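You operate a simulated robot arm through the tools that you are given. There is no shell and no other tool.

Carry out the task below with a simulated robot arm. There is one attempt and no reset: what you move stays moved.

Task
Unscrew both caps from the thread board and put them in the small tray.
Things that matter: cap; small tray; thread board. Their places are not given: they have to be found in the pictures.

The check looks at the end state, three seconds after you hand in, the way a careful person would. Anything else that was tipped, shoved, dropped, spilled or broken makes it a failure. A push-on lid holds only when it is set on centred and level and pressed home; a screw cap is set on level and turned clockwise until tight.

Robot
A 7-joint arm with a two-finger parallel gripper, fixed in place. Base frame: the origin is on the floor under the middle of its stand, x ahead of it, y to its left, z up; the work surface is at about z = 0.9. Readings come in m, degrees, newtons and seconds.
With the tool pointing down near the work surface it reaches from about 0.1 to 0.64 m from the base axis. Its first joint turns from -66.0 to 66.0 degrees. Payload 1.57 kg.
The tool frame sits at the grasp point between the pads (the TCP): z along the fingers, y along the line on which they close. The tips reach 0.03 m beyond it. The gripper opens to 0.08 m. The fingers are 0.017 m wide and 0.012 m thick; the gripper's body (0.04 by 0.082 m) begins 0.08 m behind the TCP.
Orientation is that of the tool frame in the base frame, as a unit quaternion [w, x, y, z]. With the fingers straight down and closing along the base's y, the tool's x points along the base's -x, its y along +y and its z along -z.

Tools
- The arm moves only by the tool move_arm. Its argument "moves" is a list of rows, each a list of 3 entries, a list of its own where there are three numbers: the shift along the tool's x, y, z in units of 150 mm (1.0 is 150 mm), then the turn, a rotation vector about the tool's x, y, z in units of 90 degrees (1.0 is 90 degrees), then the finger opening in m, from 0 to 0.08. In form: [[[dx, dy, dz], [rx, ry, rz], gripper], ...]. A call has 1 to 20 rows; each row is the pose to reach, as a shift and turn from the pose commanded when the call began, along the tool's axes at that moment. A call with a number of a shift or a turn outside -1 to 1 is refused whole. Rows are played at 5 a second. More than 0.05 m and 8.6 degrees between two rows, or a gripper value outside its range, and nothing of the call is played. A pose out of reach is approached as far as the arm can. The call stops where the force on the tool passes 60 N (or 10 N more than at its start, if that is more) or the arm is blocked; 0.2 s more then pass. Each finger travels about 0.072 m/s and halts on what it meets, pressing with about 21 N; the grip force reading is that of the motor and also rises with nothing between the fingers. The clock runs only during rows and for 0.2 s after the last one: add rows that repeat a pose to give the fingers time. The reply holds the time, the measured pose of the TCP, the force on the tool along the base axes, the opening and the grip force, in the units named above and with some noise, with the torque about the TCP (base axes, N m) and any sound that the robot's microphone picked up.
- Cameras (640 x 400 px; columns grow to the right, rows downward): "scene" is fixed at [0.0499, 0.4227, 1.432]; the picture's right is [-0.84, -0.54, 0.00], its down [-0.26, 0.41, -0.87] and it looks along [0.47, -0.73, -0.49] (base axes); focal length 354 px, centre (320, 200). "wrist" rides on the gripper at [0.072, -0.007, -0.122] in the tool frame; the picture's right is [0.09, 1.00, 0.00], its down [-0.84, 0.08, -0.54] and it looks along [-0.54, 0.05, 0.84] (tool axes); focal length 238 px, centre (320, 200).
- capture(camera): a new picture of that camera. It takes no simulated time.
- point_at(camera, pixels): for up to 12 pixels [column, row] of the newest picture of that camera ("zoom" is the newest enlarged one), the place [x, y, z] in the base frame of the surface seen there, good to about 0.002 m. It takes no simulated time.
- zoom(camera, box): a new picture of the part [left, top, right, bottom] of that camera's present view, enlarged. It takes no simulated time.
- finish_job(): hands the job in; it is judged then, once.

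Unless the task says otherwise, let go and move clear before handing in.

The tools are called after "Emit:" by a JSON object that holds its "method" and its "body". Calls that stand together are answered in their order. move_arm: Moves the arm, as the interface text tells. Its arguments: {"type":"object","properties":{"moves":{"type":"array","items":{"type":"array"}}},"required":["moves"]} The other tools are called the same way: capture (camera) takes a picture; point_at (camera, pixels) gives the place of the surface under pixels of a picture; zoom (camera, box) takes an enlarged picture of a part of a camera's view; finish_job () hands the job in.

At the start:

```text
t: 0.0
eef_pos: [0.3158, 0.0309, 1.2532]
ee_rot: [0.0, 0.001, 1.0, 0.0]
ft_force: [0.6, 0.5, -0.5]
wrist_torque: [0.0, 0.01, -0.03]
gripper_width: 0.08
grip_force: 0.0
```

scene: 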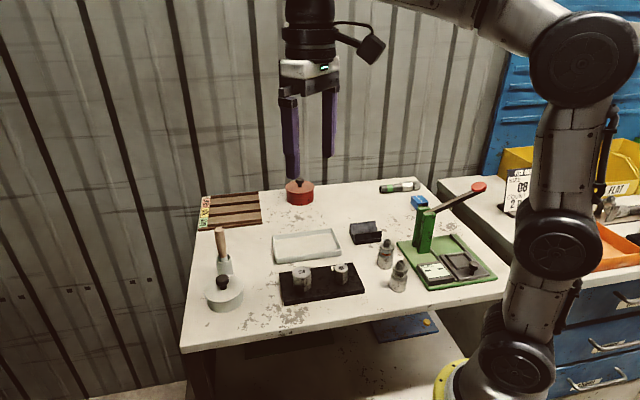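
wrist: 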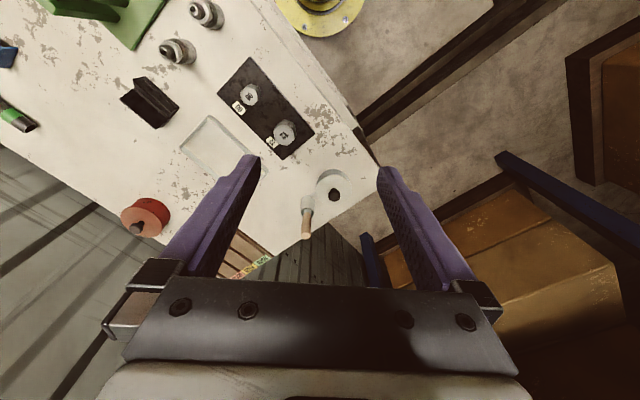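

The scene picture shows a black thread board around (320,283) with two caps at (302,278) and (341,270), and a pale small tray at (307,245). I'll zoom in on these to find exact places.

Emit:
{"method": "zoom", "body": {"camera": "scene", "box": [250, 215, 410, 315]}}

Emit:
{"method": "zoom", "body": {"camera": "wrist", "box": [160, 50, 352, 170]}}

```text
4.00 times, centred on (330, 265) of scene
```

zoom: 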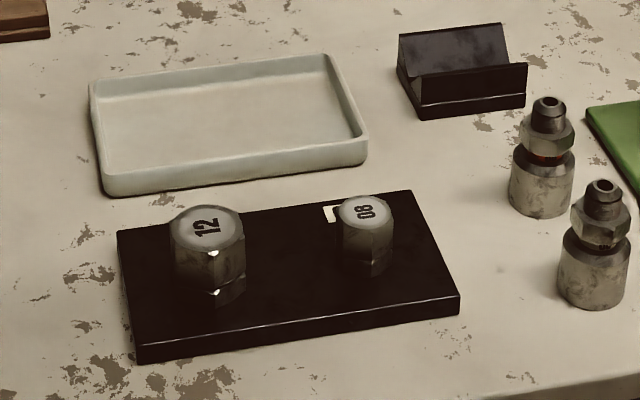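

```text
3.33 times, centred on (256, 110) of wrist
```

zoom: 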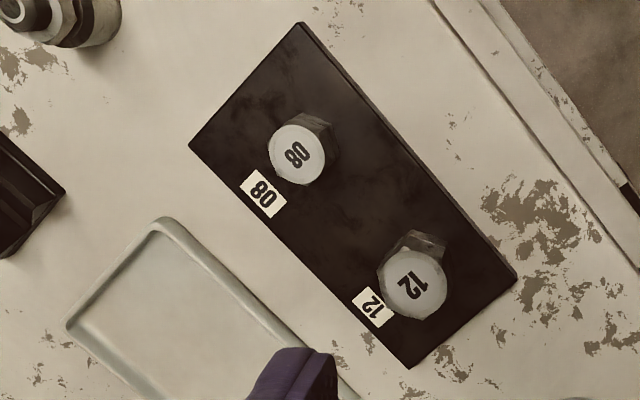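

The wrist zoom shows hex caps "08" at zoom (295,155) and "12" at zoom (413,285), with the board corners and tray edge clear. I'll read the places of these points.

Emit:
{"method": "point_at", "body": {"camera": "zoom", "pixels": [[297, 154], [413, 284], [302, 24], [190, 146], [516, 280], [408, 367], [165, 222], [70, 325], [150, 300], [430, 170], [413, 320], [445, 285]]}}

Emit:
{"method": "point_at", "body": {"camera": "scene", "pixels": [[302, 271], [341, 267], [274, 236], [333, 229], [342, 254], [277, 262], [306, 247], [279, 273], [352, 263], [365, 292], [284, 304], [307, 295]]}}

```text
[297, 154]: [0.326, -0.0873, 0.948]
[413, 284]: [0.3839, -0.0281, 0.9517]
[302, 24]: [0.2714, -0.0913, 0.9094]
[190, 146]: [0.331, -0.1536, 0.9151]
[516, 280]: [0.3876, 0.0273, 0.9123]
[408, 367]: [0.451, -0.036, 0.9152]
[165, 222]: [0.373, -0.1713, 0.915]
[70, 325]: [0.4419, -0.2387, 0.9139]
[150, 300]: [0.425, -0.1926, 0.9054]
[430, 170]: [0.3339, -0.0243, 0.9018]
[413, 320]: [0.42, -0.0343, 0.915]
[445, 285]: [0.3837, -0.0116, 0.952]
```

```text
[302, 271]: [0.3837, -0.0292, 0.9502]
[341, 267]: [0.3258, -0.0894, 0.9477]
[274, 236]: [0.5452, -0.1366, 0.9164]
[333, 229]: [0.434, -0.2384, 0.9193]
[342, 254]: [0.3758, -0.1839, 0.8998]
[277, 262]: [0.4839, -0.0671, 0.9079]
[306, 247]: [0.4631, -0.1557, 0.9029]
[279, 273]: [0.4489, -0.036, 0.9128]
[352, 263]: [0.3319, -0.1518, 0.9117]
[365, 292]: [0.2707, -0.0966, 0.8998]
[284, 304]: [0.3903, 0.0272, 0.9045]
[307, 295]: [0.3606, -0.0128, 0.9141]
```

The caps' tops are at about (0.326,-0.088,0.948) for "08" and (0.384,-0.029,0.951) for "12"; the board runs at 45° with its top at z≈0.914, and the tray's centre is about (0.46,-0.155). I'll move above the board for a closer look at the hex flats.

Emit:
{"method": "move_arm", "body": {"moves": [[[-0.04, -0.1, 0.16], [0, 0, 0], 0.08], [[-0.09, -0.2, 0.33], [0, 0, 0], 0.08], [[-0.13, -0.3, 0.5], [0, 0, 0], 0.08], [[-0.17, -0.4, 0.67], [0, 0, 0], 0.08], [[-0.22, -0.5, 0.84], [0, 0, 0], 0.08], [[-0.26, -0.593, 1.0], [0, 0, 0], 0.08], [[-0.26, -0.593, 1.0], [0, 0, 0], 0.08], [[-0.26, -0.593, 1.0], [0, 0, 0], 0.08]]}}

Emit:
{"method": "capture", "body": {"camera": "wrist"}}

Emit:
{"method": "capture", "body": {"camera": "scene"}}

```text
t: 1.8
eef_pos: [0.3552, -0.0595, 1.1031]
ee_rot: [0.0, 0.0, 1.0, 0.0]
ft_force: [0.4, 0.5, 0.1]
wrist_torque: [0.01, 0.04, 0.04]
gripper_width: 0.08
grip_force: 0.1
```

```text
taken
```

wrist: 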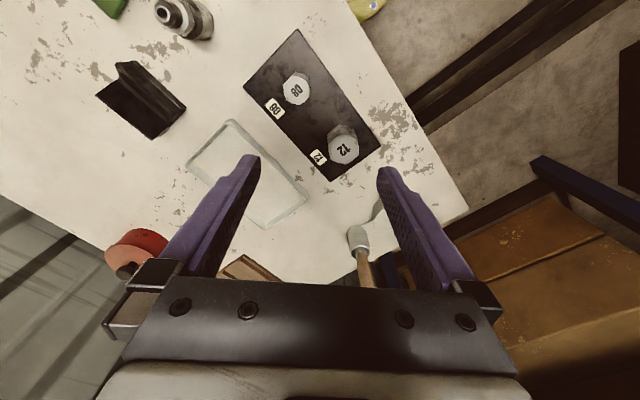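

```text
taken
```

scene: 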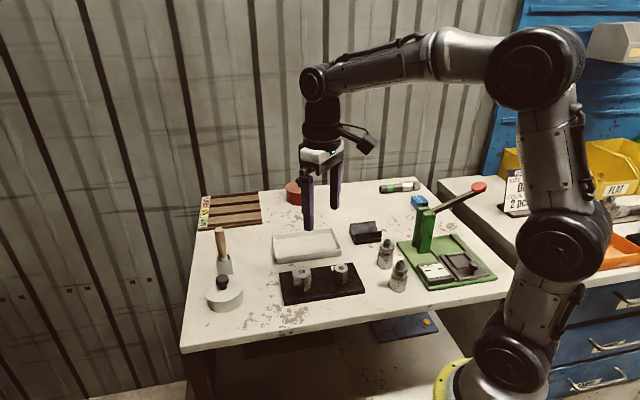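

The caps now show at wrist (296,88) and (343,145). I'll zoom in on them to read the flats' orientation.

Emit:
{"method": "zoom", "body": {"camera": "wrist", "box": [240, 60, 400, 160]}}

Emit:
{"method": "zoom", "body": {"camera": "scene", "box": [280, 250, 376, 310]}}

```text
4.00 times, centred on (320, 110) of wrist
```

zoom: 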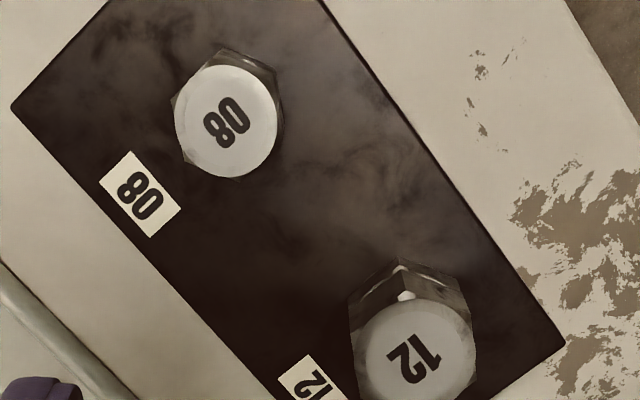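

```text
6.67 times, centred on (328, 280) of scene
```

zoom: 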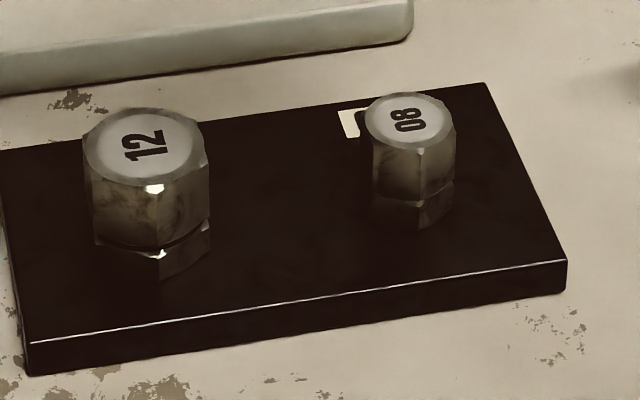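

In the scene zoom each cap seems to have a seam near its foot (12: around (155,248); 08: around (415,200)). I'll measure heights along the vertical edges to find where the cap ends and what is below.

Emit:
{"method": "point_at", "body": {"camera": "zoom", "pixels": [[155, 195], [155, 220], [157, 240], [160, 258], [160, 276], [165, 290], [420, 160], [420, 190], [420, 205], [420, 226], [420, 240], [405, 118]]}}

```text
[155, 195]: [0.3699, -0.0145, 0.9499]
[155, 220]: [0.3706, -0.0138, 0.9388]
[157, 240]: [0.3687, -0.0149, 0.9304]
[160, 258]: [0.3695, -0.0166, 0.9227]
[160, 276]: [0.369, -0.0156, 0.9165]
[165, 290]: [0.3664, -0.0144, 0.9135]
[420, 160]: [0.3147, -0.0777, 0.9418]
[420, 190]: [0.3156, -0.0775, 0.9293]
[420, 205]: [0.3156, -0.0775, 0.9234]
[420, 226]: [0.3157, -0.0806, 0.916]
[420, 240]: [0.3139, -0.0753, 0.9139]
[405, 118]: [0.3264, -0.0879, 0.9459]
```

There is a fixed hex foot from z≈0.914 to ≈0.926 under each cap, so I must grip only above z≈0.928. I'll measure the caps' vertices from the wrist view to fix centres and flat directions.

Emit:
{"method": "zoom", "body": {"camera": "wrist", "box": [304, 110, 384, 160]}}

```text
8.00 times, centred on (344, 135) of wrist
```

zoom: 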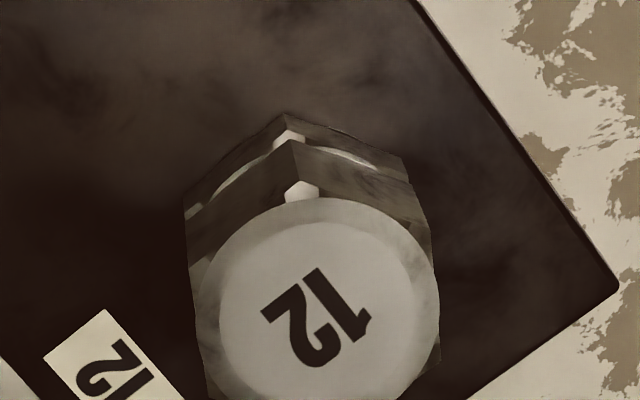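

The 12 cap's near vertex shows at zoom (298,180), others near (195,262) and (425,225). I'll read these places.

Emit:
{"method": "point_at", "body": {"camera": "zoom", "pixels": [[300, 192], [293, 148], [290, 130], [284, 118], [190, 255], [196, 275], [410, 190], [432, 235], [328, 315], [438, 350], [205, 370], [330, 205]]}}

```text
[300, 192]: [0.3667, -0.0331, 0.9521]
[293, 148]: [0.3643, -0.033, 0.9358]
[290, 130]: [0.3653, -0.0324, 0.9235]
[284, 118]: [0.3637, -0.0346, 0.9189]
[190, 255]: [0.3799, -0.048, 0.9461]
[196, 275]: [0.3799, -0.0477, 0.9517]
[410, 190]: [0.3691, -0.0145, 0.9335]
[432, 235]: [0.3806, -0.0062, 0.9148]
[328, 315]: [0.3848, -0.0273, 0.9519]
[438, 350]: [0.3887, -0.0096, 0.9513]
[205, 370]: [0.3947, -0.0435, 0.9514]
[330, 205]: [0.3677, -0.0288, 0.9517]
```

The 12 cap's vertices lie at 15°+60°k around a centre of about (0.384,-0.0285), so flat normals are at 45°, 105° and 165°. I'll move above it at z≈1.02 and turn the tool clockwise by 45° so the fingers close along 45°.

Emit:
{"method": "move_arm", "body": {"moves": [[[-0.03, 0.03, 0.09], [0, 0, 0.083], 0.08], [[-0.06, 0.07, 0.18], [0, 0, 0.167], 0.08], [[-0.1, 0.1, 0.27], [0, 0, 0.25], 0.08], [[-0.13, 0.14, 0.36], [0, 0, 0.333], 0.08], [[-0.16, 0.17, 0.45], [0, 0, 0.417], 0.08], [[-0.192, 0.207, 0.553], [0, 0, 0.5], 0.08], [[-0.192, 0.207, 0.553], [0, 0, 0.5], 0.08], [[-0.192, 0.207, 0.553], [0, 0, 0.5], 0.08], [[-0.192, 0.207, 0.553], [0, 0, 0.5], 0.08]]}}

Emit:
{"method": "capture", "body": {"camera": "wrist"}}

Emit:
{"method": "capture", "body": {"camera": "scene"}}

```text
t: 3.8
eef_pos: [0.384, -0.0274, 1.0202]
ee_rot: [0.0, 0.383, 0.924, 0.0]
ft_force: [0.9, -0.5, 0.8]
wrist_torque: [-0.02, 0.02, 0.02]
gripper_width: 0.0801
grip_force: 0.2
```

```text
taken
```

wrist: 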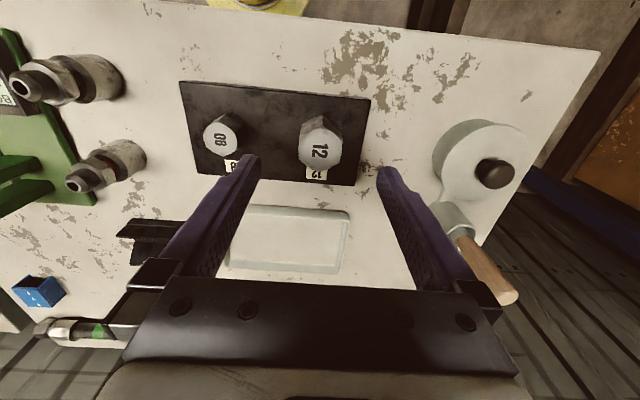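

```text
taken
```

scene: 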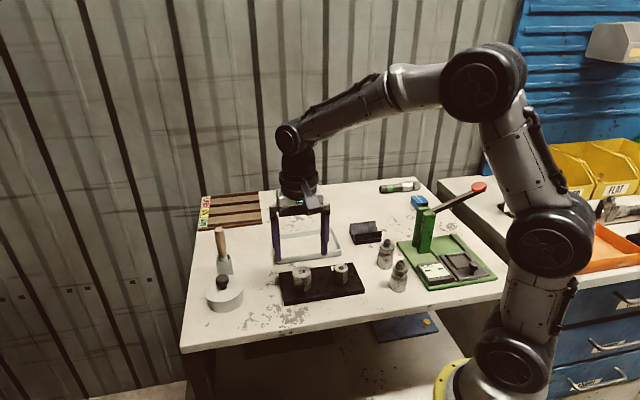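

The board lines up squarely with the fingers in the wrist picture (board edge level at row ~88). Before going down I'll check the heights and places of the nearby tall things (pot knob at scene (223,281), handle top at (219,231), valves, press).

Emit:
{"method": "point_at", "body": {"camera": "scene", "pixels": [[219, 231], [222, 281], [224, 265], [240, 292], [386, 243], [399, 265], [421, 212], [479, 187], [421, 240], [365, 226]]}}

Emit:
{"method": "point_at", "body": {"camera": "wrist", "pixels": [[320, 150], [222, 137], [303, 128], [340, 130], [316, 118]]}}

```text
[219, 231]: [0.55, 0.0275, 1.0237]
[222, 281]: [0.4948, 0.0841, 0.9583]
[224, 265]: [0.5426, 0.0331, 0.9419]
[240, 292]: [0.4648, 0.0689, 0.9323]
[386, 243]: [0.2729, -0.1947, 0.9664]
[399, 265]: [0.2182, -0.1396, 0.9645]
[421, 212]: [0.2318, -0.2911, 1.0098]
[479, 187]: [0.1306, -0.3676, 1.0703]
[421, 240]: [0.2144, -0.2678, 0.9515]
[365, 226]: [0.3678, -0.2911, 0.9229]
```

```text
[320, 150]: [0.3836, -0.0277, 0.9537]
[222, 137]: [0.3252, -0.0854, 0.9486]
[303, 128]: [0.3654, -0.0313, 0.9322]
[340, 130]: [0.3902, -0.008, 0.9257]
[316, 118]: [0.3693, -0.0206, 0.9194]
```

Nothing tall is within 0.15 m of the cap. I'll turn a further 60° clockwise in the air (fingers closing along -15°) so that the unscrewing stroke can be long.

Emit:
{"method": "move_arm", "body": {"moves": [[[0, 0, 0], [0, 0, 0.08], 0.08], [[0, 0, 0], [0, 0, 0.16], 0.08], [[0, 0, 0], [0, 0, 0.24], 0.08], [[0, 0, 0], [0, 0, 0.32], 0.08], [[0, 0, 0], [0, 0, 0.4], 0.08], [[0, 0, 0], [0, 0, 0.48], 0.08], [[0, 0, 0], [0, 0, 0.56], 0.08], [[0, 0, 0], [0, 0, 0.62], 0.08], [[0, 0, 0], [0, 0, 0.667], 0.08], [[0, 0, 0], [0, 0, 0.667], 0.08], [[0, 0, 0], [0, 0, 0.667], 0.08]]}}

Emit:
{"method": "capture", "body": {"camera": "wrist"}}

```text
t: 6.2
eef_pos: [0.3845, -0.0274, 1.0203]
ee_rot: [0.0, 0.793, 0.609, 0.0]
ft_force: [0.6, -0.4, 0.2]
wrist_torque: [-0.01, 0.03, 0.0]
gripper_width: 0.0798
grip_force: 0.1
```

```text
taken
```

wrist: 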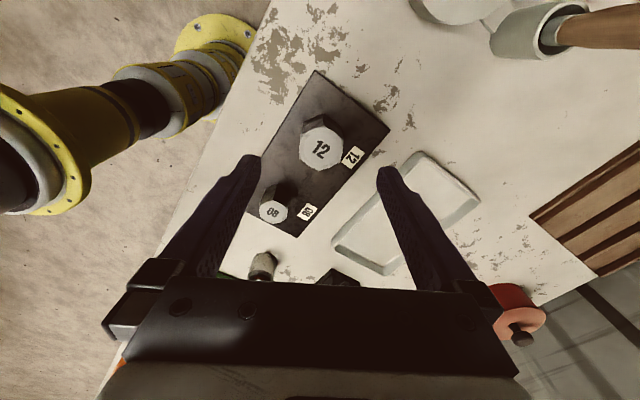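

The tool now reads closing along -15° with the 12 cap at wrist (320,145). I'll zoom to check its flats are parallel to the fingers.

Emit:
{"method": "zoom", "body": {"camera": "wrist", "box": [256, 95, 384, 175]}}

```text
5.00 times, centred on (320, 135) of wrist
```

zoom: 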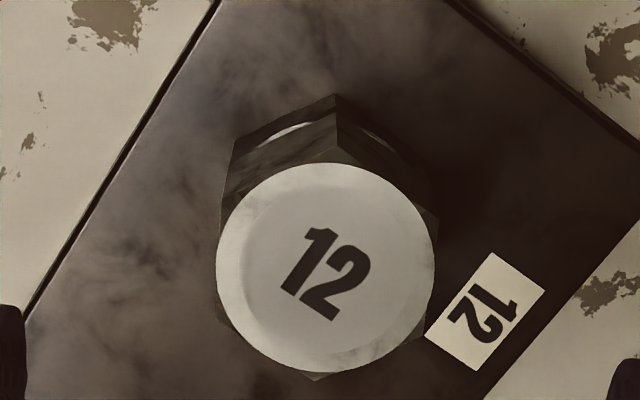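

The flats stand parallel to the fingers (vertical edges at zoom columns 220 and 435). I'll go down to TCP z≈0.960 (tips at 0.930, above the fixed foot) and close on the cap.

Emit:
{"method": "move_arm", "body": {"moves": [[[0, 0, 0.08], [0, 0, 0], 0.07], [[0, 0, 0.16], [0, 0, 0], 0.065], [[0, 0, 0.24], [0, 0, 0], 0.06], [[0, 0, 0.32], [0, 0, 0], 0.06], [[0, 0, 0.37], [0, 0, 0], 0.06], [[0, 0, 0.402], [0, 0, 0], 0.06], [[0, 0, 0.402], [0, 0, 0], 0.06]]}}

Emit:
{"method": "capture", "body": {"camera": "wrist"}}

Emit:
{"method": "zoom", "body": {"camera": "scene", "box": [256, 235, 384, 315]}}

```text
t: 7.8
eef_pos: [0.3836, -0.0278, 0.9603]
ee_rot: [0.0, 0.793, 0.609, 0.0]
ft_force: [0.1, -0.6, 0.9]
wrist_torque: [0.0, 0.01, 0.01]
gripper_width: 0.0596
grip_force: 0.1
```

```text
taken
```

wrist: 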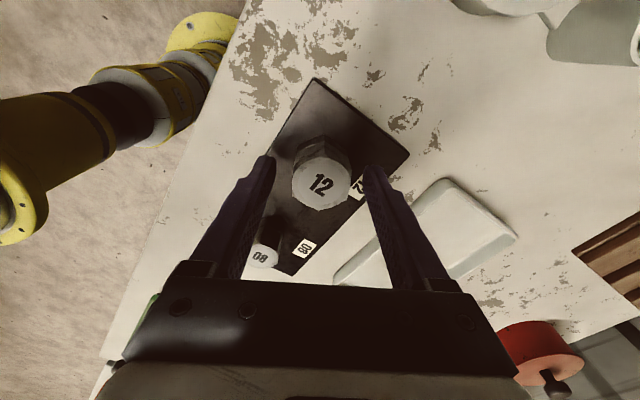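

```text
5.00 times, centred on (320, 275) of scene
```

zoom: 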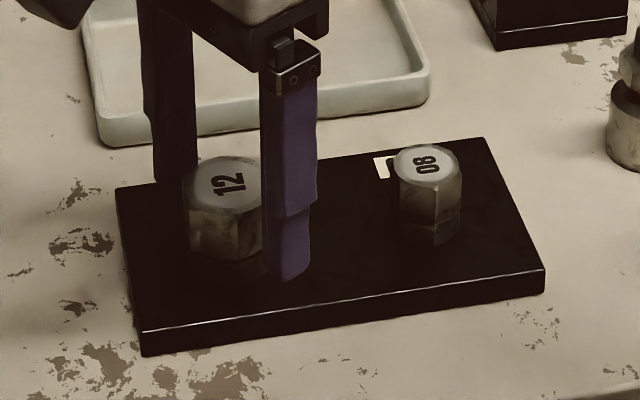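

The open fingers straddle the 12 cap evenly in the wrist picture (inner edges near columns 275 and 365, cap at 320). I'll check the fingertip height in the scene zoom before closing.

Emit:
{"method": "point_at", "body": {"camera": "zoom", "pixels": [[290, 270], [285, 277], [290, 220], [230, 250], [228, 265], [225, 185]]}}

```text
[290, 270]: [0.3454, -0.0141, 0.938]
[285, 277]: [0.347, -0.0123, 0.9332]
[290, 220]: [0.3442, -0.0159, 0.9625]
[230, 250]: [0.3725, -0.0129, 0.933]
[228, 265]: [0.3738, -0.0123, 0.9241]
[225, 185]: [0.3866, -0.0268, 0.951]
```

The tips end at z≈0.931, above the cap's lower edge at ≈0.928. Now I'll close on the cap.

Emit:
{"method": "move_arm", "body": {"moves": [[[0, 0, 0], [0, 0, 0], 0.045], [[0, 0, 0], [0, 0, 0], 0.038], [[0, 0, 0], [0, 0, 0], 0.03], [[0, 0, 0], [0, 0, 0], 0.025], [[0, 0, 0], [0, 0, 0], 0.025]]}}

```text
t: 9.0
eef_pos: [0.3852, -0.0277, 0.9609]
ee_rot: [0.001, 0.793, 0.609, 0.0]
ft_force: [7.3, -1.5, -2.8]
wrist_torque: [-0.01, -0.09, 0.02]
gripper_width: 0.0357
grip_force: 20.9
```

The cap is held at 0.0357 m with a 7 N side force along the closing line, so I'm about 0.7 mm off centre. I'll correct that and try a first 30° counter-clockwise turn with a slight rise, watching torque and force.

Emit:
{"method": "move_arm", "body": {"moves": [[[0, 0.005, 0], [0, 0, 0], 0.025], [[0, 0.005, 0], [0, 0, -0.055], 0.025], [[0, 0.005, -0.0003], [0, 0, -0.11], 0.025], [[0, 0.005, -0.0005], [0, 0, -0.165], 0.025], [[0, 0.005, -0.0007], [0, 0, -0.22], 0.025], [[0, 0.005, -0.0009], [0, 0, -0.275], 0.025], [[0, 0.005, -0.001], [0, 0, -0.333], 0.025], [[0, 0.005, -0.001], [0, 0, -0.333], 0.025]]}}

Emit:
{"method": "zoom", "body": {"camera": "wrist", "box": [240, 110, 400, 210]}}

```text
t: 10.8
eef_pos: [0.384, -0.0281, 0.9625]
ee_rot: [0.001, 0.609, 0.793, 0.001]
ft_force: [-2.9, 1.5, 14.1]
wrist_torque: [0.06, 0.06, -0.02]
gripper_width: 0.0356
grip_force: 21.4
```

```text
4.00 times, centred on (320, 160) of wrist
```

zoom: 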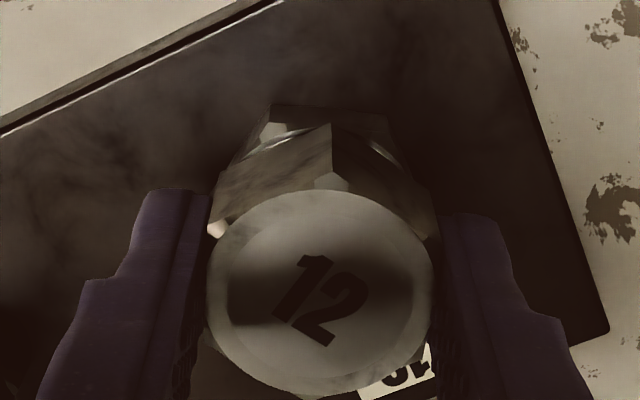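

The cap turned with the fingers (the foot hex now shows 30° off under it), and the tool is being pushed up with 14 N, so the thread climbs faster than I allowed. I'll read the cap's top height to estimate the lead.

Emit:
{"method": "point_at", "body": {"camera": "zoom", "pixels": [[320, 230], [310, 360], [260, 340], [370, 350], [320, 300], [330, 160], [280, 125]]}}

Emit:
{"method": "zoom", "body": {"camera": "scene", "box": [270, 250, 334, 290]}}

```text
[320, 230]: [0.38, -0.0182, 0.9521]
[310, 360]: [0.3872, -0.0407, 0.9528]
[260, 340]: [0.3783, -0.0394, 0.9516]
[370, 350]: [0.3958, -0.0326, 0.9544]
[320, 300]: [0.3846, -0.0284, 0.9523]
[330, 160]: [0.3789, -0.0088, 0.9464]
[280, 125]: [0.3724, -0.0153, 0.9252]
```

```text
10.00 times, centred on (302, 270) of scene
```

zoom: 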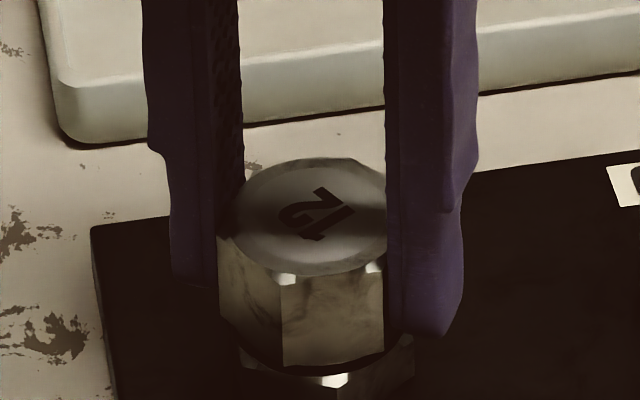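

The cap has risen by roughly 1 mm in 30°. I'll continue the turn by another 30° with a 2 mm rise and read the force again.

Emit:
{"method": "move_arm", "body": {"moves": [[[0, 0, -0.004], [0, 0, -0.055], 0.025], [[0, 0, -0.006], [0, 0, -0.11], 0.025], [[0, 0, -0.008], [0, 0, -0.165], 0.025], [[0, 0, -0.01], [0, 0, -0.22], 0.025], [[0, 0, -0.012], [0, 0, -0.275], 0.025], [[0, 0, -0.0133], [0, 0, -0.333], 0.025], [[0, 0, -0.0133], [0, 0, -0.333], 0.025]]}}

```text
t: 12.4
eef_pos: [0.3832, -0.0279, 0.963]
ee_rot: [0.0, 0.383, 0.924, -0.001]
ft_force: [2.3, -1.5, 1.2]
wrist_torque: [-0.03, -0.01, -0.01]
gripper_width: 0.0355
grip_force: 21.1
```

The force is near zero again at z=0.963, so about 2 mm rise per 60° fits. I'll carry on turning 60° with 1.5 mm of rise and check the force.

Emit:
{"method": "move_arm", "body": {"moves": [[[0, 0, -0.001], [0, 0, -0.06], 0.025], [[0, 0, -0.002], [0, 0, -0.12], 0.025], [[0, 0, -0.003], [0, 0, -0.18], 0.025], [[0, 0, -0.004], [0, 0, -0.24], 0.025], [[0, 0, -0.005], [0, 0, -0.3], 0.025], [[0, 0, -0.006], [0, 0, -0.36], 0.025], [[0, 0, -0.007], [0, 0, -0.42], 0.025], [[0, 0, -0.008], [0, 0, -0.48], 0.025], [[0, 0, -0.009], [0, 0, -0.54], 0.025], [[0, 0, -0.0095], [0, 0, -0.6], 0.025], [[0, 0, -0.01], [0, 0, -0.667], 0.025], [[0, 0, -0.01], [0, 0, -0.667], 0.025]]}}

Emit:
{"method": "capture", "body": {"camera": "wrist"}}

Emit:
{"method": "zoom", "body": {"camera": "scene", "box": [270, 250, 334, 290]}}

```text
t: 15.0
eef_pos: [0.3834, -0.0285, 0.9638]
ee_rot: [0.0, -0.131, 0.991, -0.001]
ft_force: [-10.7, -15.8, 5.3]
wrist_torque: [-0.26, 0.21, 0.01]
gripper_width: 0.0355
grip_force: 21.0
```

```text
taken
```

wrist: 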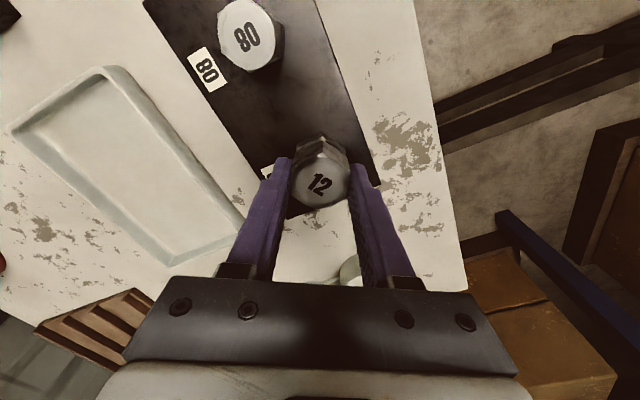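

```text
10.00 times, centred on (302, 270) of scene
```

zoom: 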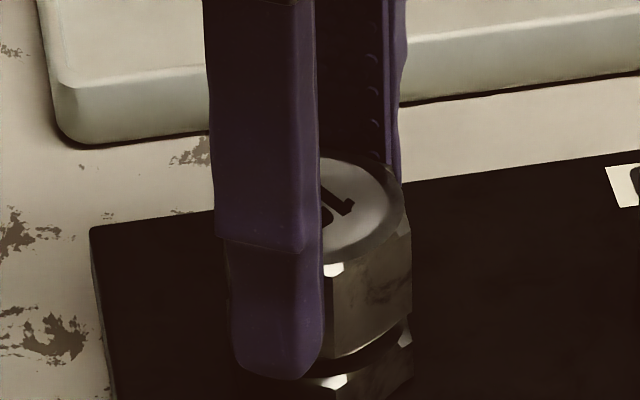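

The cap has turned 120° and is rising; a side force of (-10.7,-15.8) N tells me the true axis is near (0.3837,-0.0286), about 1.4 mm from my command. I'll shift to it while still gripping and measure the cap's top height.

Emit:
{"method": "move_arm", "body": {"moves": [[[0.003, -0.004, 0], [0, 0, 0], 0.025], [[0.0063, -0.008, 0], [0, 0, 0], 0.025], [[0.0063, -0.008, 0], [0, 0, 0], 0.025]]}}

Emit:
{"method": "zoom", "body": {"camera": "wrist", "box": [256, 120, 384, 200]}}

```text
t: 15.8
eef_pos: [0.3843, -0.0283, 0.9639]
ee_rot: [0.0, -0.13, 0.992, 0.0]
ft_force: [-3.5, -2.7, 1.3]
wrist_torque: [-0.24, 0.19, 0.03]
gripper_width: 0.0358
grip_force: 20.9
```

```text
5.00 times, centred on (320, 160) of wrist
```

zoom: 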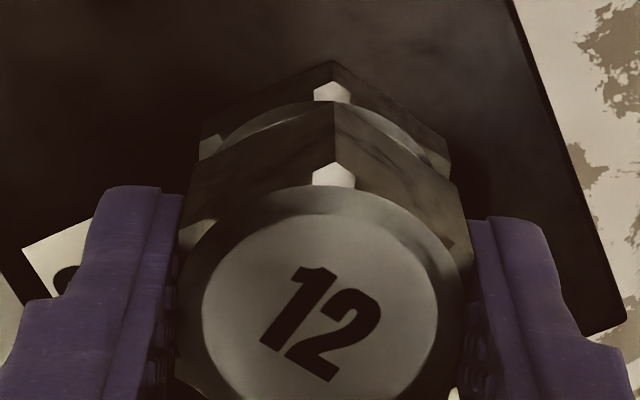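

Emit:
{"method": "point_at", "body": {"camera": "zoom", "pixels": [[320, 230], [340, 270], [260, 360], [400, 300], [330, 130], [330, 85], [250, 200], [320, 380]]}}

```text
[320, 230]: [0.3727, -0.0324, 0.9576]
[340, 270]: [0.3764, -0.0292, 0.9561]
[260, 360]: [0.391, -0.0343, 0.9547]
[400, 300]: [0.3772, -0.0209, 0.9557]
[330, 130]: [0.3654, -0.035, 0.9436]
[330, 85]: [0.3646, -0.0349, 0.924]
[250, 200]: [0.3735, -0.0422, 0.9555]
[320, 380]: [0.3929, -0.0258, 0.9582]
```

The cap's top is now at about 0.956, roughly 4 mm up after 120°, and side forces have vanished. I'll continue 60° more with 2 mm of rise.

Emit:
{"method": "move_arm", "body": {"moves": [[[0, 0, -0.0012], [0, 0, -0.06], 0.025], [[0, 0, -0.0024], [0, 0, -0.12], 0.025], [[0, 0, -0.0036], [0, 0, -0.18], 0.025], [[0, 0, -0.0048], [0, 0, -0.24], 0.025], [[0, 0, -0.006], [0, 0, -0.3], 0.025], [[0, 0, -0.0072], [0, 0, -0.36], 0.025], [[0, 0, -0.0084], [0, 0, -0.42], 0.025], [[0, 0, -0.0096], [0, 0, -0.48], 0.025], [[0, 0, -0.0108], [0, 0, -0.54], 0.025], [[0, 0, -0.012], [0, 0, -0.6], 0.025], [[0, 0, -0.0133], [0, 0, -0.667], 0.025], [[0, 0, -0.0133], [0, 0, -0.667], 0.025]]}}

Emit:
{"method": "capture", "body": {"camera": "wrist"}}

Emit:
{"method": "zoom", "body": {"camera": "scene", "box": [270, 250, 334, 290]}}

```text
t: 18.4
eef_pos: [0.3841, -0.0287, 0.9653]
ee_rot: [-0.001, -0.609, 0.793, 0.0]
ft_force: [5.5, 6.2, -4.0]
wrist_torque: [0.13, -0.1, 0.01]
gripper_width: 0.0356
grip_force: 20.5
```

```text
taken
```

wrist: 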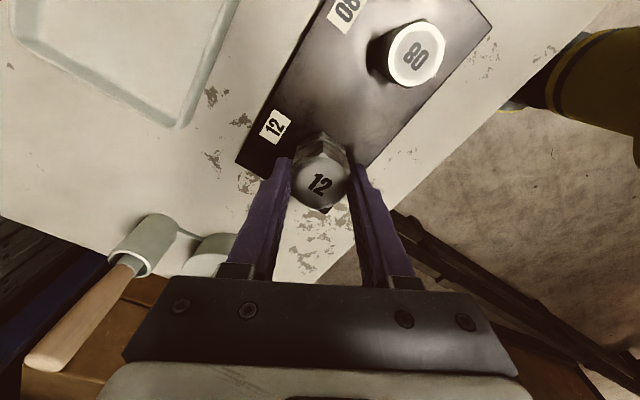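

```text
10.00 times, centred on (302, 270) of scene
```

zoom: 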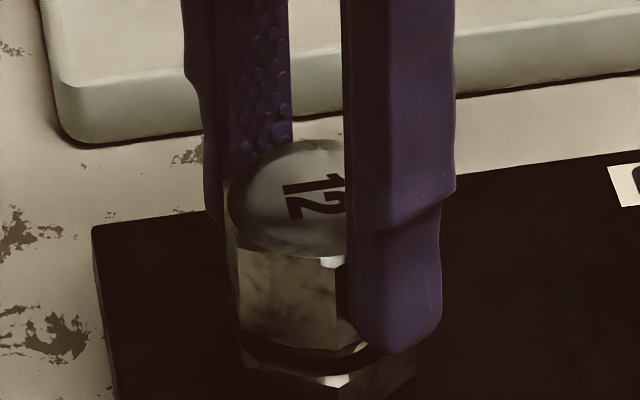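

It has turned 180° in all, and Fz is now -4 N, so the lead is a bit under 12 mm per turn. I'll open the fingers to 0.06, and turn back in place with nothing gripped (first 90°).

Emit:
{"method": "move_arm", "body": {"moves": [[[0, 0, 0], [0, 0, 0], 0.045], [[0, 0, 0], [0, 0, 0], 0.06], [[0, 0, 0], [0, 0, 0], 0.06], [[0, 0, 0], [0, 0, 0.08], 0.06], [[0, 0, 0], [0, 0, 0.16], 0.06], [[0, 0, 0], [0, 0, 0.25], 0.06], [[0, 0, 0], [0, 0, 0.34], 0.06], [[0, 0, 0], [0, 0, 0.43], 0.06], [[0, 0, 0], [0, 0, 0.52], 0.06], [[0, 0, 0], [0, 0, 0.61], 0.06], [[0, 0, 0], [0, 0, 0.7], 0.06], [[0, 0, 0], [0, 0, 0.79], 0.06], [[0, 0, 0], [0, 0, 0.88], 0.06], [[0, 0, 0], [0, 0, 0.95], 0.06], [[0, 0, 0], [0, 0, 1.0], 0.06], [[0, 0, 0], [0, 0, 1.0], 0.06]]}}

Emit:
{"method": "zoom", "body": {"camera": "scene", "box": [270, 250, 334, 290]}}

```text
t: 21.8
eef_pos: [0.3832, -0.0287, 0.9677]
ee_rot: [0.0, 0.132, 0.991, 0.0]
ft_force: [0.1, 0.2, -0.1]
wrist_torque: [0.0, 0.0, 0.0]
gripper_width: 0.0598
grip_force: 0.0
```

```text
10.00 times, centred on (302, 270) of scene
```

zoom: 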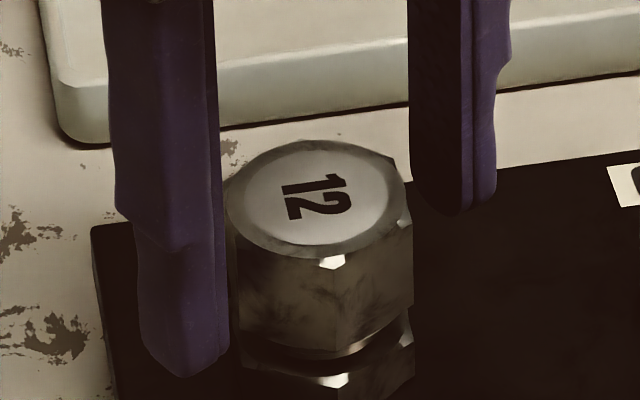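

The cap sits free of the fingers, still level on its stud, with a gap above the foot. I'll measure its height, then turn back the other 90°.

Emit:
{"method": "point_at", "body": {"camera": "zoom", "pixels": [[320, 195], [335, 270], [335, 350], [335, 372], [337, 385], [260, 200], [380, 190]]}}

Emit:
{"method": "move_arm", "body": {"moves": [[[0, 0, 0], [0, 0, 0.08], 0.06], [[0, 0, 0], [0, 0, 0.16], 0.06], [[0, 0, 0], [0, 0, 0.25], 0.06], [[0, 0, 0], [0, 0, 0.34], 0.06], [[0, 0, 0], [0, 0, 0.43], 0.06], [[0, 0, 0], [0, 0, 0.52], 0.06], [[0, 0, 0], [0, 0, 0.61], 0.06], [[0, 0, 0], [0, 0, 0.7], 0.06], [[0, 0, 0], [0, 0, 0.79], 0.06], [[0, 0, 0], [0, 0, 0.88], 0.06], [[0, 0, 0], [0, 0, 0.95], 0.06], [[0, 0, 0], [0, 0, 1.0], 0.06], [[0, 0, 0], [0, 0, 1.0], 0.06], [[0, 0, 0], [0, 0, 1.0], 0.06]]}}

Emit:
{"method": "zoom", "body": {"camera": "wrist", "box": [256, 120, 384, 200]}}

```text
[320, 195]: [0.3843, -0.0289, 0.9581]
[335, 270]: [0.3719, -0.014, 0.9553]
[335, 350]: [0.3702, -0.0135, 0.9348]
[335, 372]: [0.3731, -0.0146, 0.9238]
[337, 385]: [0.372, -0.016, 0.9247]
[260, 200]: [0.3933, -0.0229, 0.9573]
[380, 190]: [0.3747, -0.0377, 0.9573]
```

```text
t: 24.8
eef_pos: [0.3838, -0.0294, 0.9647]
ee_rot: [0.0, 0.794, 0.608, 0.0]
ft_force: [-0.2, 0.4, 0.5]
wrist_torque: [-0.04, -0.01, -0.03]
gripper_width: 0.0599
grip_force: 0.0
```

```text
5.00 times, centred on (320, 160) of wrist
```

zoom: 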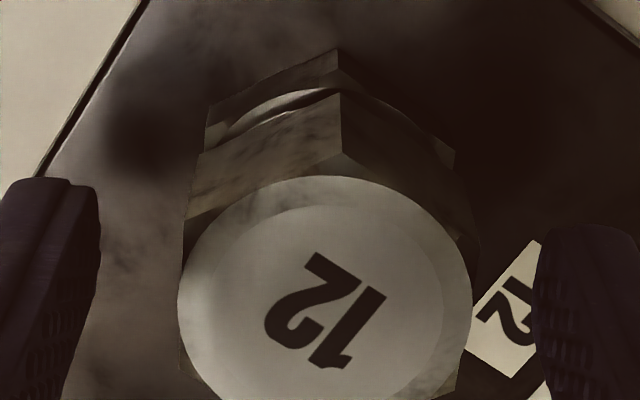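

The cap's top is at ≈0.9575 (6 mm up after 180°), and it sits centred between the open fingers with flats parallel. I'll close on it and check forces.

Emit:
{"method": "move_arm", "body": {"moves": [[[0, 0, 0], [0, 0, 0], 0.045], [[0, 0, 0], [0, 0, 0], 0.035], [[0, 0, 0], [0, 0, 0], 0.025], [[0, 0, 0], [0, 0, 0], 0.025], [[0, 0, 0], [0, 0, 0], 0.025]]}}

```text
t: 26.0
eef_pos: [0.384, -0.0287, 0.9662]
ee_rot: [0.001, 0.793, 0.609, 0.001]
ft_force: [4.8, -1.0, -1.6]
wrist_torque: [-0.02, -0.07, -0.03]
gripper_width: 0.0356
grip_force: 21.0
```

The grip is good with only 5 N of side force. I'll turn 90° counter-clockwise with 3 mm of rise.

Emit:
{"method": "move_arm", "body": {"moves": [[[0, 0.003, 0], [0, 0, 0], 0.025], [[0, 0.003, -0.0016], [0, 0, -0.08], 0.025], [[0, 0.003, -0.0032], [0, 0, -0.16], 0.025], [[0, 0.003, -0.0048], [0, 0, -0.24], 0.025], [[0, 0.003, -0.0064], [0, 0, -0.32], 0.025], [[0, 0.003, -0.008], [0, 0, -0.4], 0.025], [[0, 0.003, -0.0096], [0, 0, -0.48], 0.025], [[0, 0.003, -0.0112], [0, 0, -0.56], 0.025], [[0, 0.003, -0.0128], [0, 0, -0.64], 0.025], [[0, 0.003, -0.0144], [0, 0, -0.72], 0.025], [[0, 0.003, -0.016], [0, 0, -0.8], 0.025], [[0, 0.003, -0.0176], [0, 0, -0.88], 0.025], [[0, 0.003, -0.019], [0, 0, -0.95], 0.025], [[0, 0.003, -0.02], [0, 0, -1.0], 0.025], [[0, 0.003, -0.02], [0, 0, -1.0], 0.025]]}}

Emit:
{"method": "zoom", "body": {"camera": "scene", "box": [270, 250, 334, 290]}}

```text
t: 29.2
eef_pos: [0.3854, -0.028, 0.9701]
ee_rot: [0.001, 0.13, 0.992, 0.0]
ft_force: [11.0, 7.9, -11.1]
wrist_torque: [0.05, -0.25, 0.0]
gripper_width: 0.0356
grip_force: 20.5
```

```text
10.00 times, centred on (302, 270) of scene
```

zoom: 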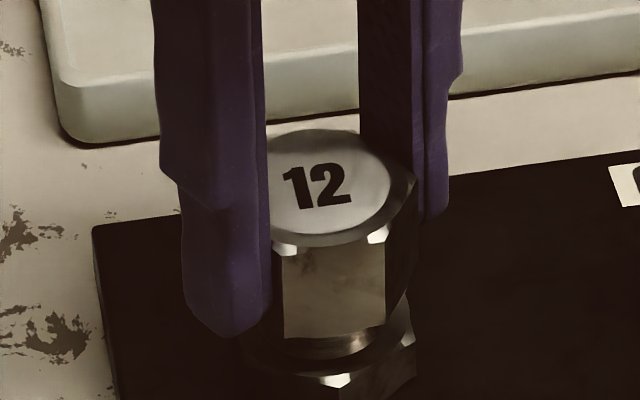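

The cap is still held by the thread (Fz -11 N: I'm rising slightly too fast). I'll measure the cap's height and go on with another turn of 90° with less rise and a small shift to relieve the side load.

Emit:
{"method": "point_at", "body": {"camera": "zoom", "pixels": [[320, 190], [330, 245], [330, 290], [330, 330], [330, 348], [330, 380], [300, 220], [360, 170]]}}

```text
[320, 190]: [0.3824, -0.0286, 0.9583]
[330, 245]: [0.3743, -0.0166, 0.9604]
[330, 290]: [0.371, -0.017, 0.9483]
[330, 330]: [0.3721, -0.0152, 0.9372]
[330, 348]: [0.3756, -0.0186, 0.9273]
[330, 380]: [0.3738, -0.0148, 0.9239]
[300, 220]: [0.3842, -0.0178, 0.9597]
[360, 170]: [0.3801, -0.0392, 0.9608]
```

The cap's top is at about 0.960, 8.5 mm up after 270°. I'll turn 90° more with 2 mm of rise and a 0.7 mm side correction.

Emit:
{"method": "move_arm", "body": {"moves": [[[-0.0032, 0.0036, 0], [0, 0, 0], 0.025], [[-0.0032, 0.0036, -0.001], [0, 0, -0.08], 0.025], [[-0.0032, 0.0036, -0.002], [0, 0, -0.16], 0.025], [[-0.0032, 0.0036, -0.003], [0, 0, -0.24], 0.025], [[-0.0032, 0.0036, -0.004], [0, 0, -0.32], 0.025], [[-0.0032, 0.0036, -0.005], [0, 0, -0.4], 0.025], [[-0.0032, 0.0036, -0.006], [0, 0, -0.48], 0.025], [[-0.0032, 0.0036, -0.007], [0, 0, -0.56], 0.025], [[-0.0032, 0.0036, -0.008], [0, 0, -0.64], 0.025], [[-0.0032, 0.0036, -0.009], [0, 0, -0.72], 0.025], [[-0.0032, 0.0036, -0.01], [0, 0, -0.8], 0.025], [[-0.0032, 0.0036, -0.011], [0, 0, -0.88], 0.025], [[-0.0032, 0.0036, -0.012], [0, 0, -0.95], 0.025], [[-0.0032, 0.0036, -0.0133], [0, 0, -1.0], 0.025], [[-0.0032, 0.0036, -0.0133], [0, 0, -1.0], 0.025]]}}

Emit:
{"method": "zoom", "body": {"camera": "scene", "box": [270, 250, 334, 290]}}

```text
t: 32.4
eef_pos: [0.3845, -0.0286, 0.9714]
ee_rot: [-0.001, -0.609, 0.793, 0.0]
ft_force: [-10.6, 8.2, 9.5]
wrist_torque: [0.17, 0.18, 0.01]
gripper_width: 0.0354
grip_force: 20.6
```

```text
10.00 times, centred on (302, 270) of scene
```

zoom: 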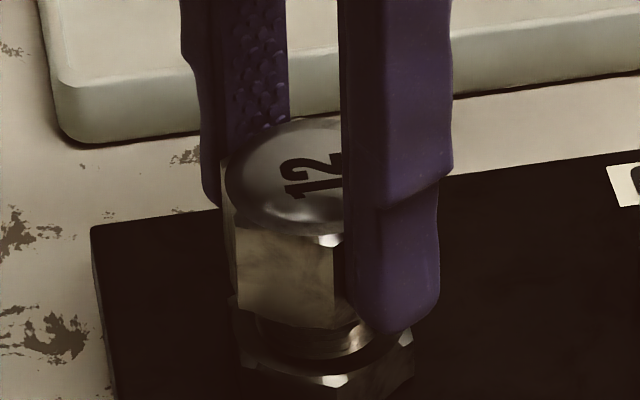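

After 360° the bare stud shows below the cap and Fz is +9.5 N (I rose too little). I'll raise 2 mm straight up to test whether the thread still holds.

Emit:
{"method": "move_arm", "body": {"moves": [[[0, 0, -0.007], [0, 0, 0], 0.025], [[0, 0, -0.0133], [0, 0, 0], 0.025], [[0, 0, -0.0133], [0, 0, 0], 0.025]]}}

Emit:
{"method": "zoom", "body": {"camera": "wrist", "box": [240, 110, 400, 210]}}

```text
t: 33.2
eef_pos: [0.3837, -0.0298, 0.9712]
ee_rot: [-0.001, -0.608, 0.794, 0.001]
ft_force: [-3.5, 1.9, -13.4]
wrist_torque: [-0.04, -0.06, 0.06]
gripper_width: 0.0355
grip_force: 21.1
```

```text
4.00 times, centred on (320, 160) of wrist
```

zoom: 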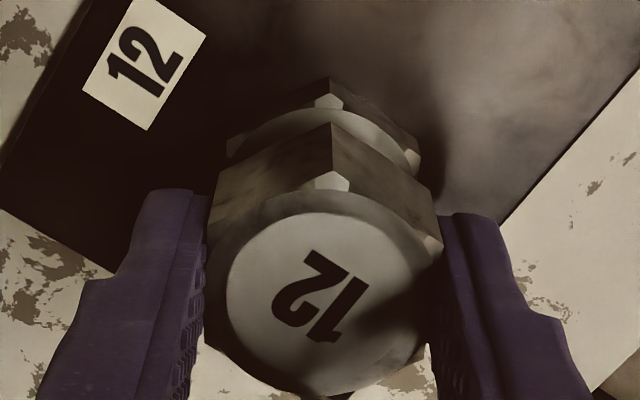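

The lift met 13 N in 2 mm, so the thread still holds at about 11.5 mm lead. I'll ease down, open to 0.06 and turn back 90°.

Emit:
{"method": "move_arm", "body": {"moves": [[[0, 0, 0.007], [0, 0, 0], 0.025], [[0, 0, 0.007], [0, 0, 0], 0.045], [[0, 0, 0.007], [0, 0, 0], 0.06], [[0, 0, 0.007], [0, 0, 0], 0.06], [[0, 0, 0.007], [0, 0, 0.08], 0.06], [[0, 0, 0.007], [0, 0, 0.16], 0.06], [[0, 0, 0.007], [0, 0, 0.25], 0.06], [[0, 0, 0.007], [0, 0, 0.34], 0.06], [[0, 0, 0.007], [0, 0, 0.43], 0.06], [[0, 0, 0.007], [0, 0, 0.52], 0.06], [[0, 0, 0.007], [0, 0, 0.61], 0.06], [[0, 0, 0.007], [0, 0, 0.7], 0.06], [[0, 0, 0.007], [0, 0, 0.79], 0.06], [[0, 0, 0.007], [0, 0, 0.88], 0.06], [[0, 0, 0.007], [0, 0, 0.95], 0.06], [[0, 0, 0.007], [0, 0, 1.0], 0.06], [[0, 0, 0.007], [0, 0, 1.0], 0.06]]}}

Emit:
{"method": "zoom", "body": {"camera": "scene", "box": [270, 250, 334, 290]}}

```text
t: 36.8
eef_pos: [0.3844, -0.0291, 0.9715]
ee_rot: [0.0, 0.132, 0.991, 0.0]
ft_force: [0.6, -0.5, 0.3]
wrist_torque: [0.03, -0.01, -0.03]
gripper_width: 0.0601
grip_force: 0.0
```

```text
10.00 times, centred on (302, 270) of scene
```

zoom: 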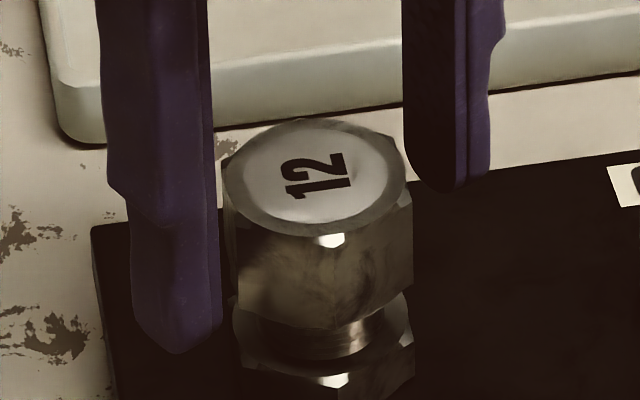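

The cap stands level on the thread with the stud visible beneath. I'll measure it and turn back the other 90°.

Emit:
{"method": "point_at", "body": {"camera": "zoom", "pixels": [[318, 175], [333, 250], [333, 320], [330, 340], [335, 380], [260, 180], [375, 170]]}}

Emit:
{"method": "move_arm", "body": {"moves": [[[0, 0, 0], [0, 0, 0.08], 0.06], [[0, 0, 0], [0, 0, 0.16], 0.06], [[0, 0, 0], [0, 0, 0.25], 0.06], [[0, 0, 0], [0, 0, 0.34], 0.06], [[0, 0, 0], [0, 0, 0.43], 0.06], [[0, 0, 0], [0, 0, 0.52], 0.06], [[0, 0, 0], [0, 0, 0.61], 0.06], [[0, 0, 0], [0, 0, 0.7], 0.06], [[0, 0, 0], [0, 0, 0.79], 0.06], [[0, 0, 0], [0, 0, 0.88], 0.06], [[0, 0, 0], [0, 0, 0.95], 0.06], [[0, 0, 0], [0, 0, 1.0], 0.06], [[0, 0, 0], [0, 0, 1.0], 0.06], [[0, 0, 0], [0, 0, 1.0], 0.045], [[0, 0, 0], [0, 0, 1.0], 0.035], [[0, 0, 0], [0, 0, 1.0], 0.025], [[0, 0, 0], [0, 0, 1.0], 0.025], [[0, 0, 0], [0, 0, 1.0], 0.025]]}}

Emit:
{"method": "zoom", "body": {"camera": "wrist", "box": [240, 110, 400, 210]}}

```text
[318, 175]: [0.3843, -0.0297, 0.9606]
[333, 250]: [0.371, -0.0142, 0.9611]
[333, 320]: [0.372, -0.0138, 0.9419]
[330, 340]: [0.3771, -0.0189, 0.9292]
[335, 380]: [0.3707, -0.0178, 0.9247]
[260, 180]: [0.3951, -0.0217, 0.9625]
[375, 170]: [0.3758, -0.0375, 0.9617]
```

```text
t: 40.6
eef_pos: [0.3839, -0.0288, 0.9721]
ee_rot: [-0.001, 0.793, 0.609, 0.0]
ft_force: [-4.8, 0.8, 1.5]
wrist_torque: [0.04, 0.08, 0.0]
gripper_width: 0.0355
grip_force: 20.0
```

```text
4.00 times, centred on (320, 160) of wrist
```

zoom: 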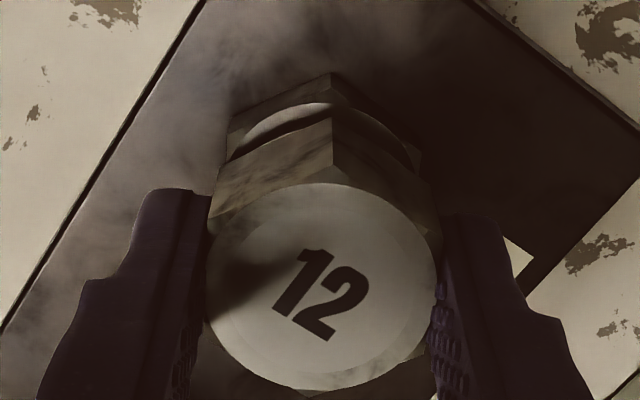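

The cap is regripped at 0.0355 m with small forces; its top is at ≈0.9615 (10 mm rise in one turn). I'll turn 90° with 2.6 mm rise.

Emit:
{"method": "move_arm", "body": {"moves": [[[0, -0.003, 0], [0, 0, 0], 0.025], [[0, -0.003, -0.0014], [0, 0, -0.08], 0.025], [[0, -0.003, -0.0028], [0, 0, -0.16], 0.025], [[0, -0.003, -0.0042], [0, 0, -0.24], 0.025], [[0, -0.003, -0.0056], [0, 0, -0.32], 0.025], [[0, -0.003, -0.007], [0, 0, -0.4], 0.025], [[0, -0.003, -0.0084], [0, 0, -0.48], 0.025], [[0, -0.003, -0.0098], [0, 0, -0.56], 0.025], [[0, -0.003, -0.0112], [0, 0, -0.64], 0.025], [[0, -0.003, -0.0126], [0, 0, -0.72], 0.025], [[0, -0.003, -0.014], [0, 0, -0.8], 0.025], [[0, -0.003, -0.0154], [0, 0, -0.88], 0.025], [[0, -0.003, -0.0167], [0, 0, -0.95], 0.025], [[0, -0.003, -0.0173], [0, 0, -1.0], 0.025], [[0, -0.003, -0.0173], [0, 0, -1.0], 0.025]]}}

Emit:
{"method": "zoom", "body": {"camera": "scene", "box": [270, 250, 334, 290]}}

```text
t: 43.8
eef_pos: [0.3841, -0.0291, 0.9728]
ee_rot: [0.0, 0.13, 0.992, 0.0]
ft_force: [2.2, 4.9, -1.2]
wrist_torque: [0.11, -0.07, 0.04]
gripper_width: 0.0352
grip_force: 21.1
```

```text
10.00 times, centred on (302, 270) of scene
```

zoom: 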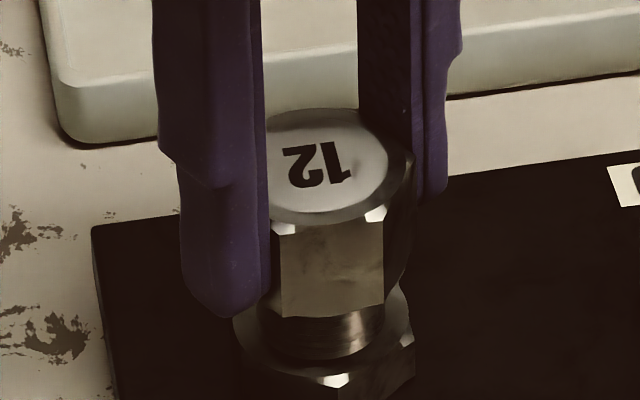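

Forces are low and the cap is higher (450° so far). I'll turn another 90° with 2.6 mm rise.

Emit:
{"method": "move_arm", "body": {"moves": [[[0, 0, -0.0014], [0, 0, -0.08], 0.025], [[0, 0, -0.0028], [0, 0, -0.16], 0.025], [[0, 0, -0.0042], [0, 0, -0.24], 0.025], [[0, 0, -0.0056], [0, 0, -0.32], 0.025], [[0, 0, -0.007], [0, 0, -0.4], 0.025], [[0, 0, -0.0084], [0, 0, -0.48], 0.025], [[0, 0, -0.0098], [0, 0, -0.56], 0.025], [[0, 0, -0.0112], [0, 0, -0.64], 0.025], [[0, 0, -0.0126], [0, 0, -0.72], 0.025], [[0, 0, -0.014], [0, 0, -0.8], 0.025], [[0, 0, -0.0154], [0, 0, -0.88], 0.025], [[0, 0, -0.0167], [0, 0, -0.95], 0.025], [[0, 0, -0.0173], [0, 0, -1.0], 0.025], [[0, 0, -0.0173], [0, 0, -1.0], 0.025]]}}

Emit:
{"method": "zoom", "body": {"camera": "scene", "box": [270, 250, 334, 290]}}

```text
t: 46.8
eef_pos: [0.3854, -0.0279, 0.9775]
ee_rot: [0.0, -0.609, 0.793, 0.0]
ft_force: [0.5, 9.3, 1.5]
wrist_torque: [0.29, -0.01, 0.02]
gripper_width: 0.0358
grip_force: 21.0
```

```text
10.00 times, centred on (302, 270) of scene
```

zoom: 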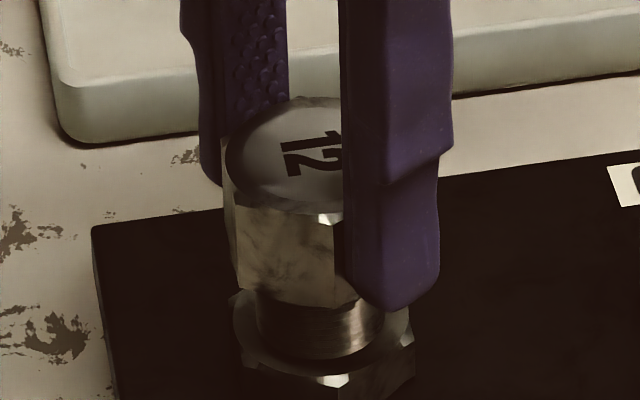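

Now 540° in all, with more stud visible. I'll lift 2 mm as a test of whether the thread still holds.

Emit:
{"method": "move_arm", "body": {"moves": [[[0, 0, -0.007], [0, 0, 0], 0.025], [[0, 0, -0.0133], [0, 0, 0], 0.025], [[0, 0, -0.0133], [0, 0, 0], 0.025]]}}

```text
t: 47.6
eef_pos: [0.3834, -0.0285, 0.9783]
ee_rot: [-0.001, -0.609, 0.793, 0.0]
ft_force: [6.0, 6.2, -13.4]
wrist_torque: [0.07, -0.13, -0.02]
gripper_width: 0.0358
grip_force: 21.2
```

The thread still holds (-13 N). I'll ease down, open and turn back 90°.

Emit:
{"method": "move_arm", "body": {"moves": [[[0, 0, 0.007], [0, 0, 0], 0.025], [[0, 0, 0.007], [0, 0, 0], 0.045], [[0, 0, 0.007], [0, 0, 0], 0.06], [[0, 0, 0.007], [0, 0, 0], 0.06], [[0, 0, 0.007], [0, 0, 0.08], 0.06], [[0, 0, 0.007], [0, 0, 0.16], 0.06], [[0, 0, 0.007], [0, 0, 0.25], 0.06], [[0, 0, 0.007], [0, 0, 0.34], 0.06], [[0, 0, 0.007], [0, 0, 0.43], 0.06], [[0, 0, 0.007], [0, 0, 0.52], 0.06], [[0, 0, 0.007], [0, 0, 0.61], 0.06], [[0, 0, 0.007], [0, 0, 0.7], 0.06], [[0, 0, 0.007], [0, 0, 0.79], 0.06], [[0, 0, 0.007], [0, 0, 0.88], 0.06], [[0, 0, 0.007], [0, 0, 0.95], 0.06], [[0, 0, 0.007], [0, 0, 1.0], 0.06], [[0, 0, 0.007], [0, 0, 1.0], 0.06]]}}

Emit:
{"method": "zoom", "body": {"camera": "scene", "box": [270, 250, 334, 290]}}

```text
t: 51.2
eef_pos: [0.3845, -0.0288, 0.9784]
ee_rot: [0.001, 0.132, 0.991, 0.0]
ft_force: [-0.1, 0.0, -0.3]
wrist_torque: [0.0, 0.0, -0.02]
gripper_width: 0.0596
grip_force: 0.1
```

```text
10.00 times, centred on (302, 270) of scene
```

zoom: 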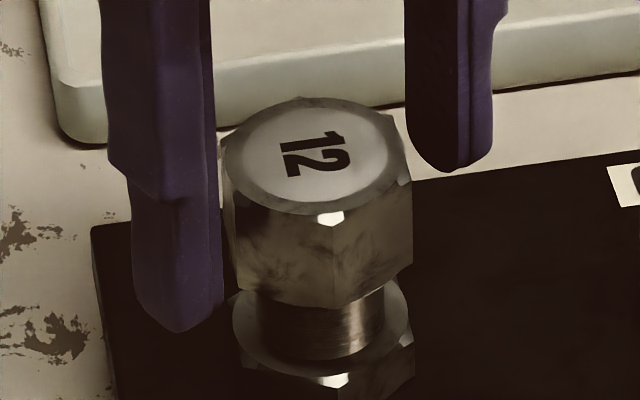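

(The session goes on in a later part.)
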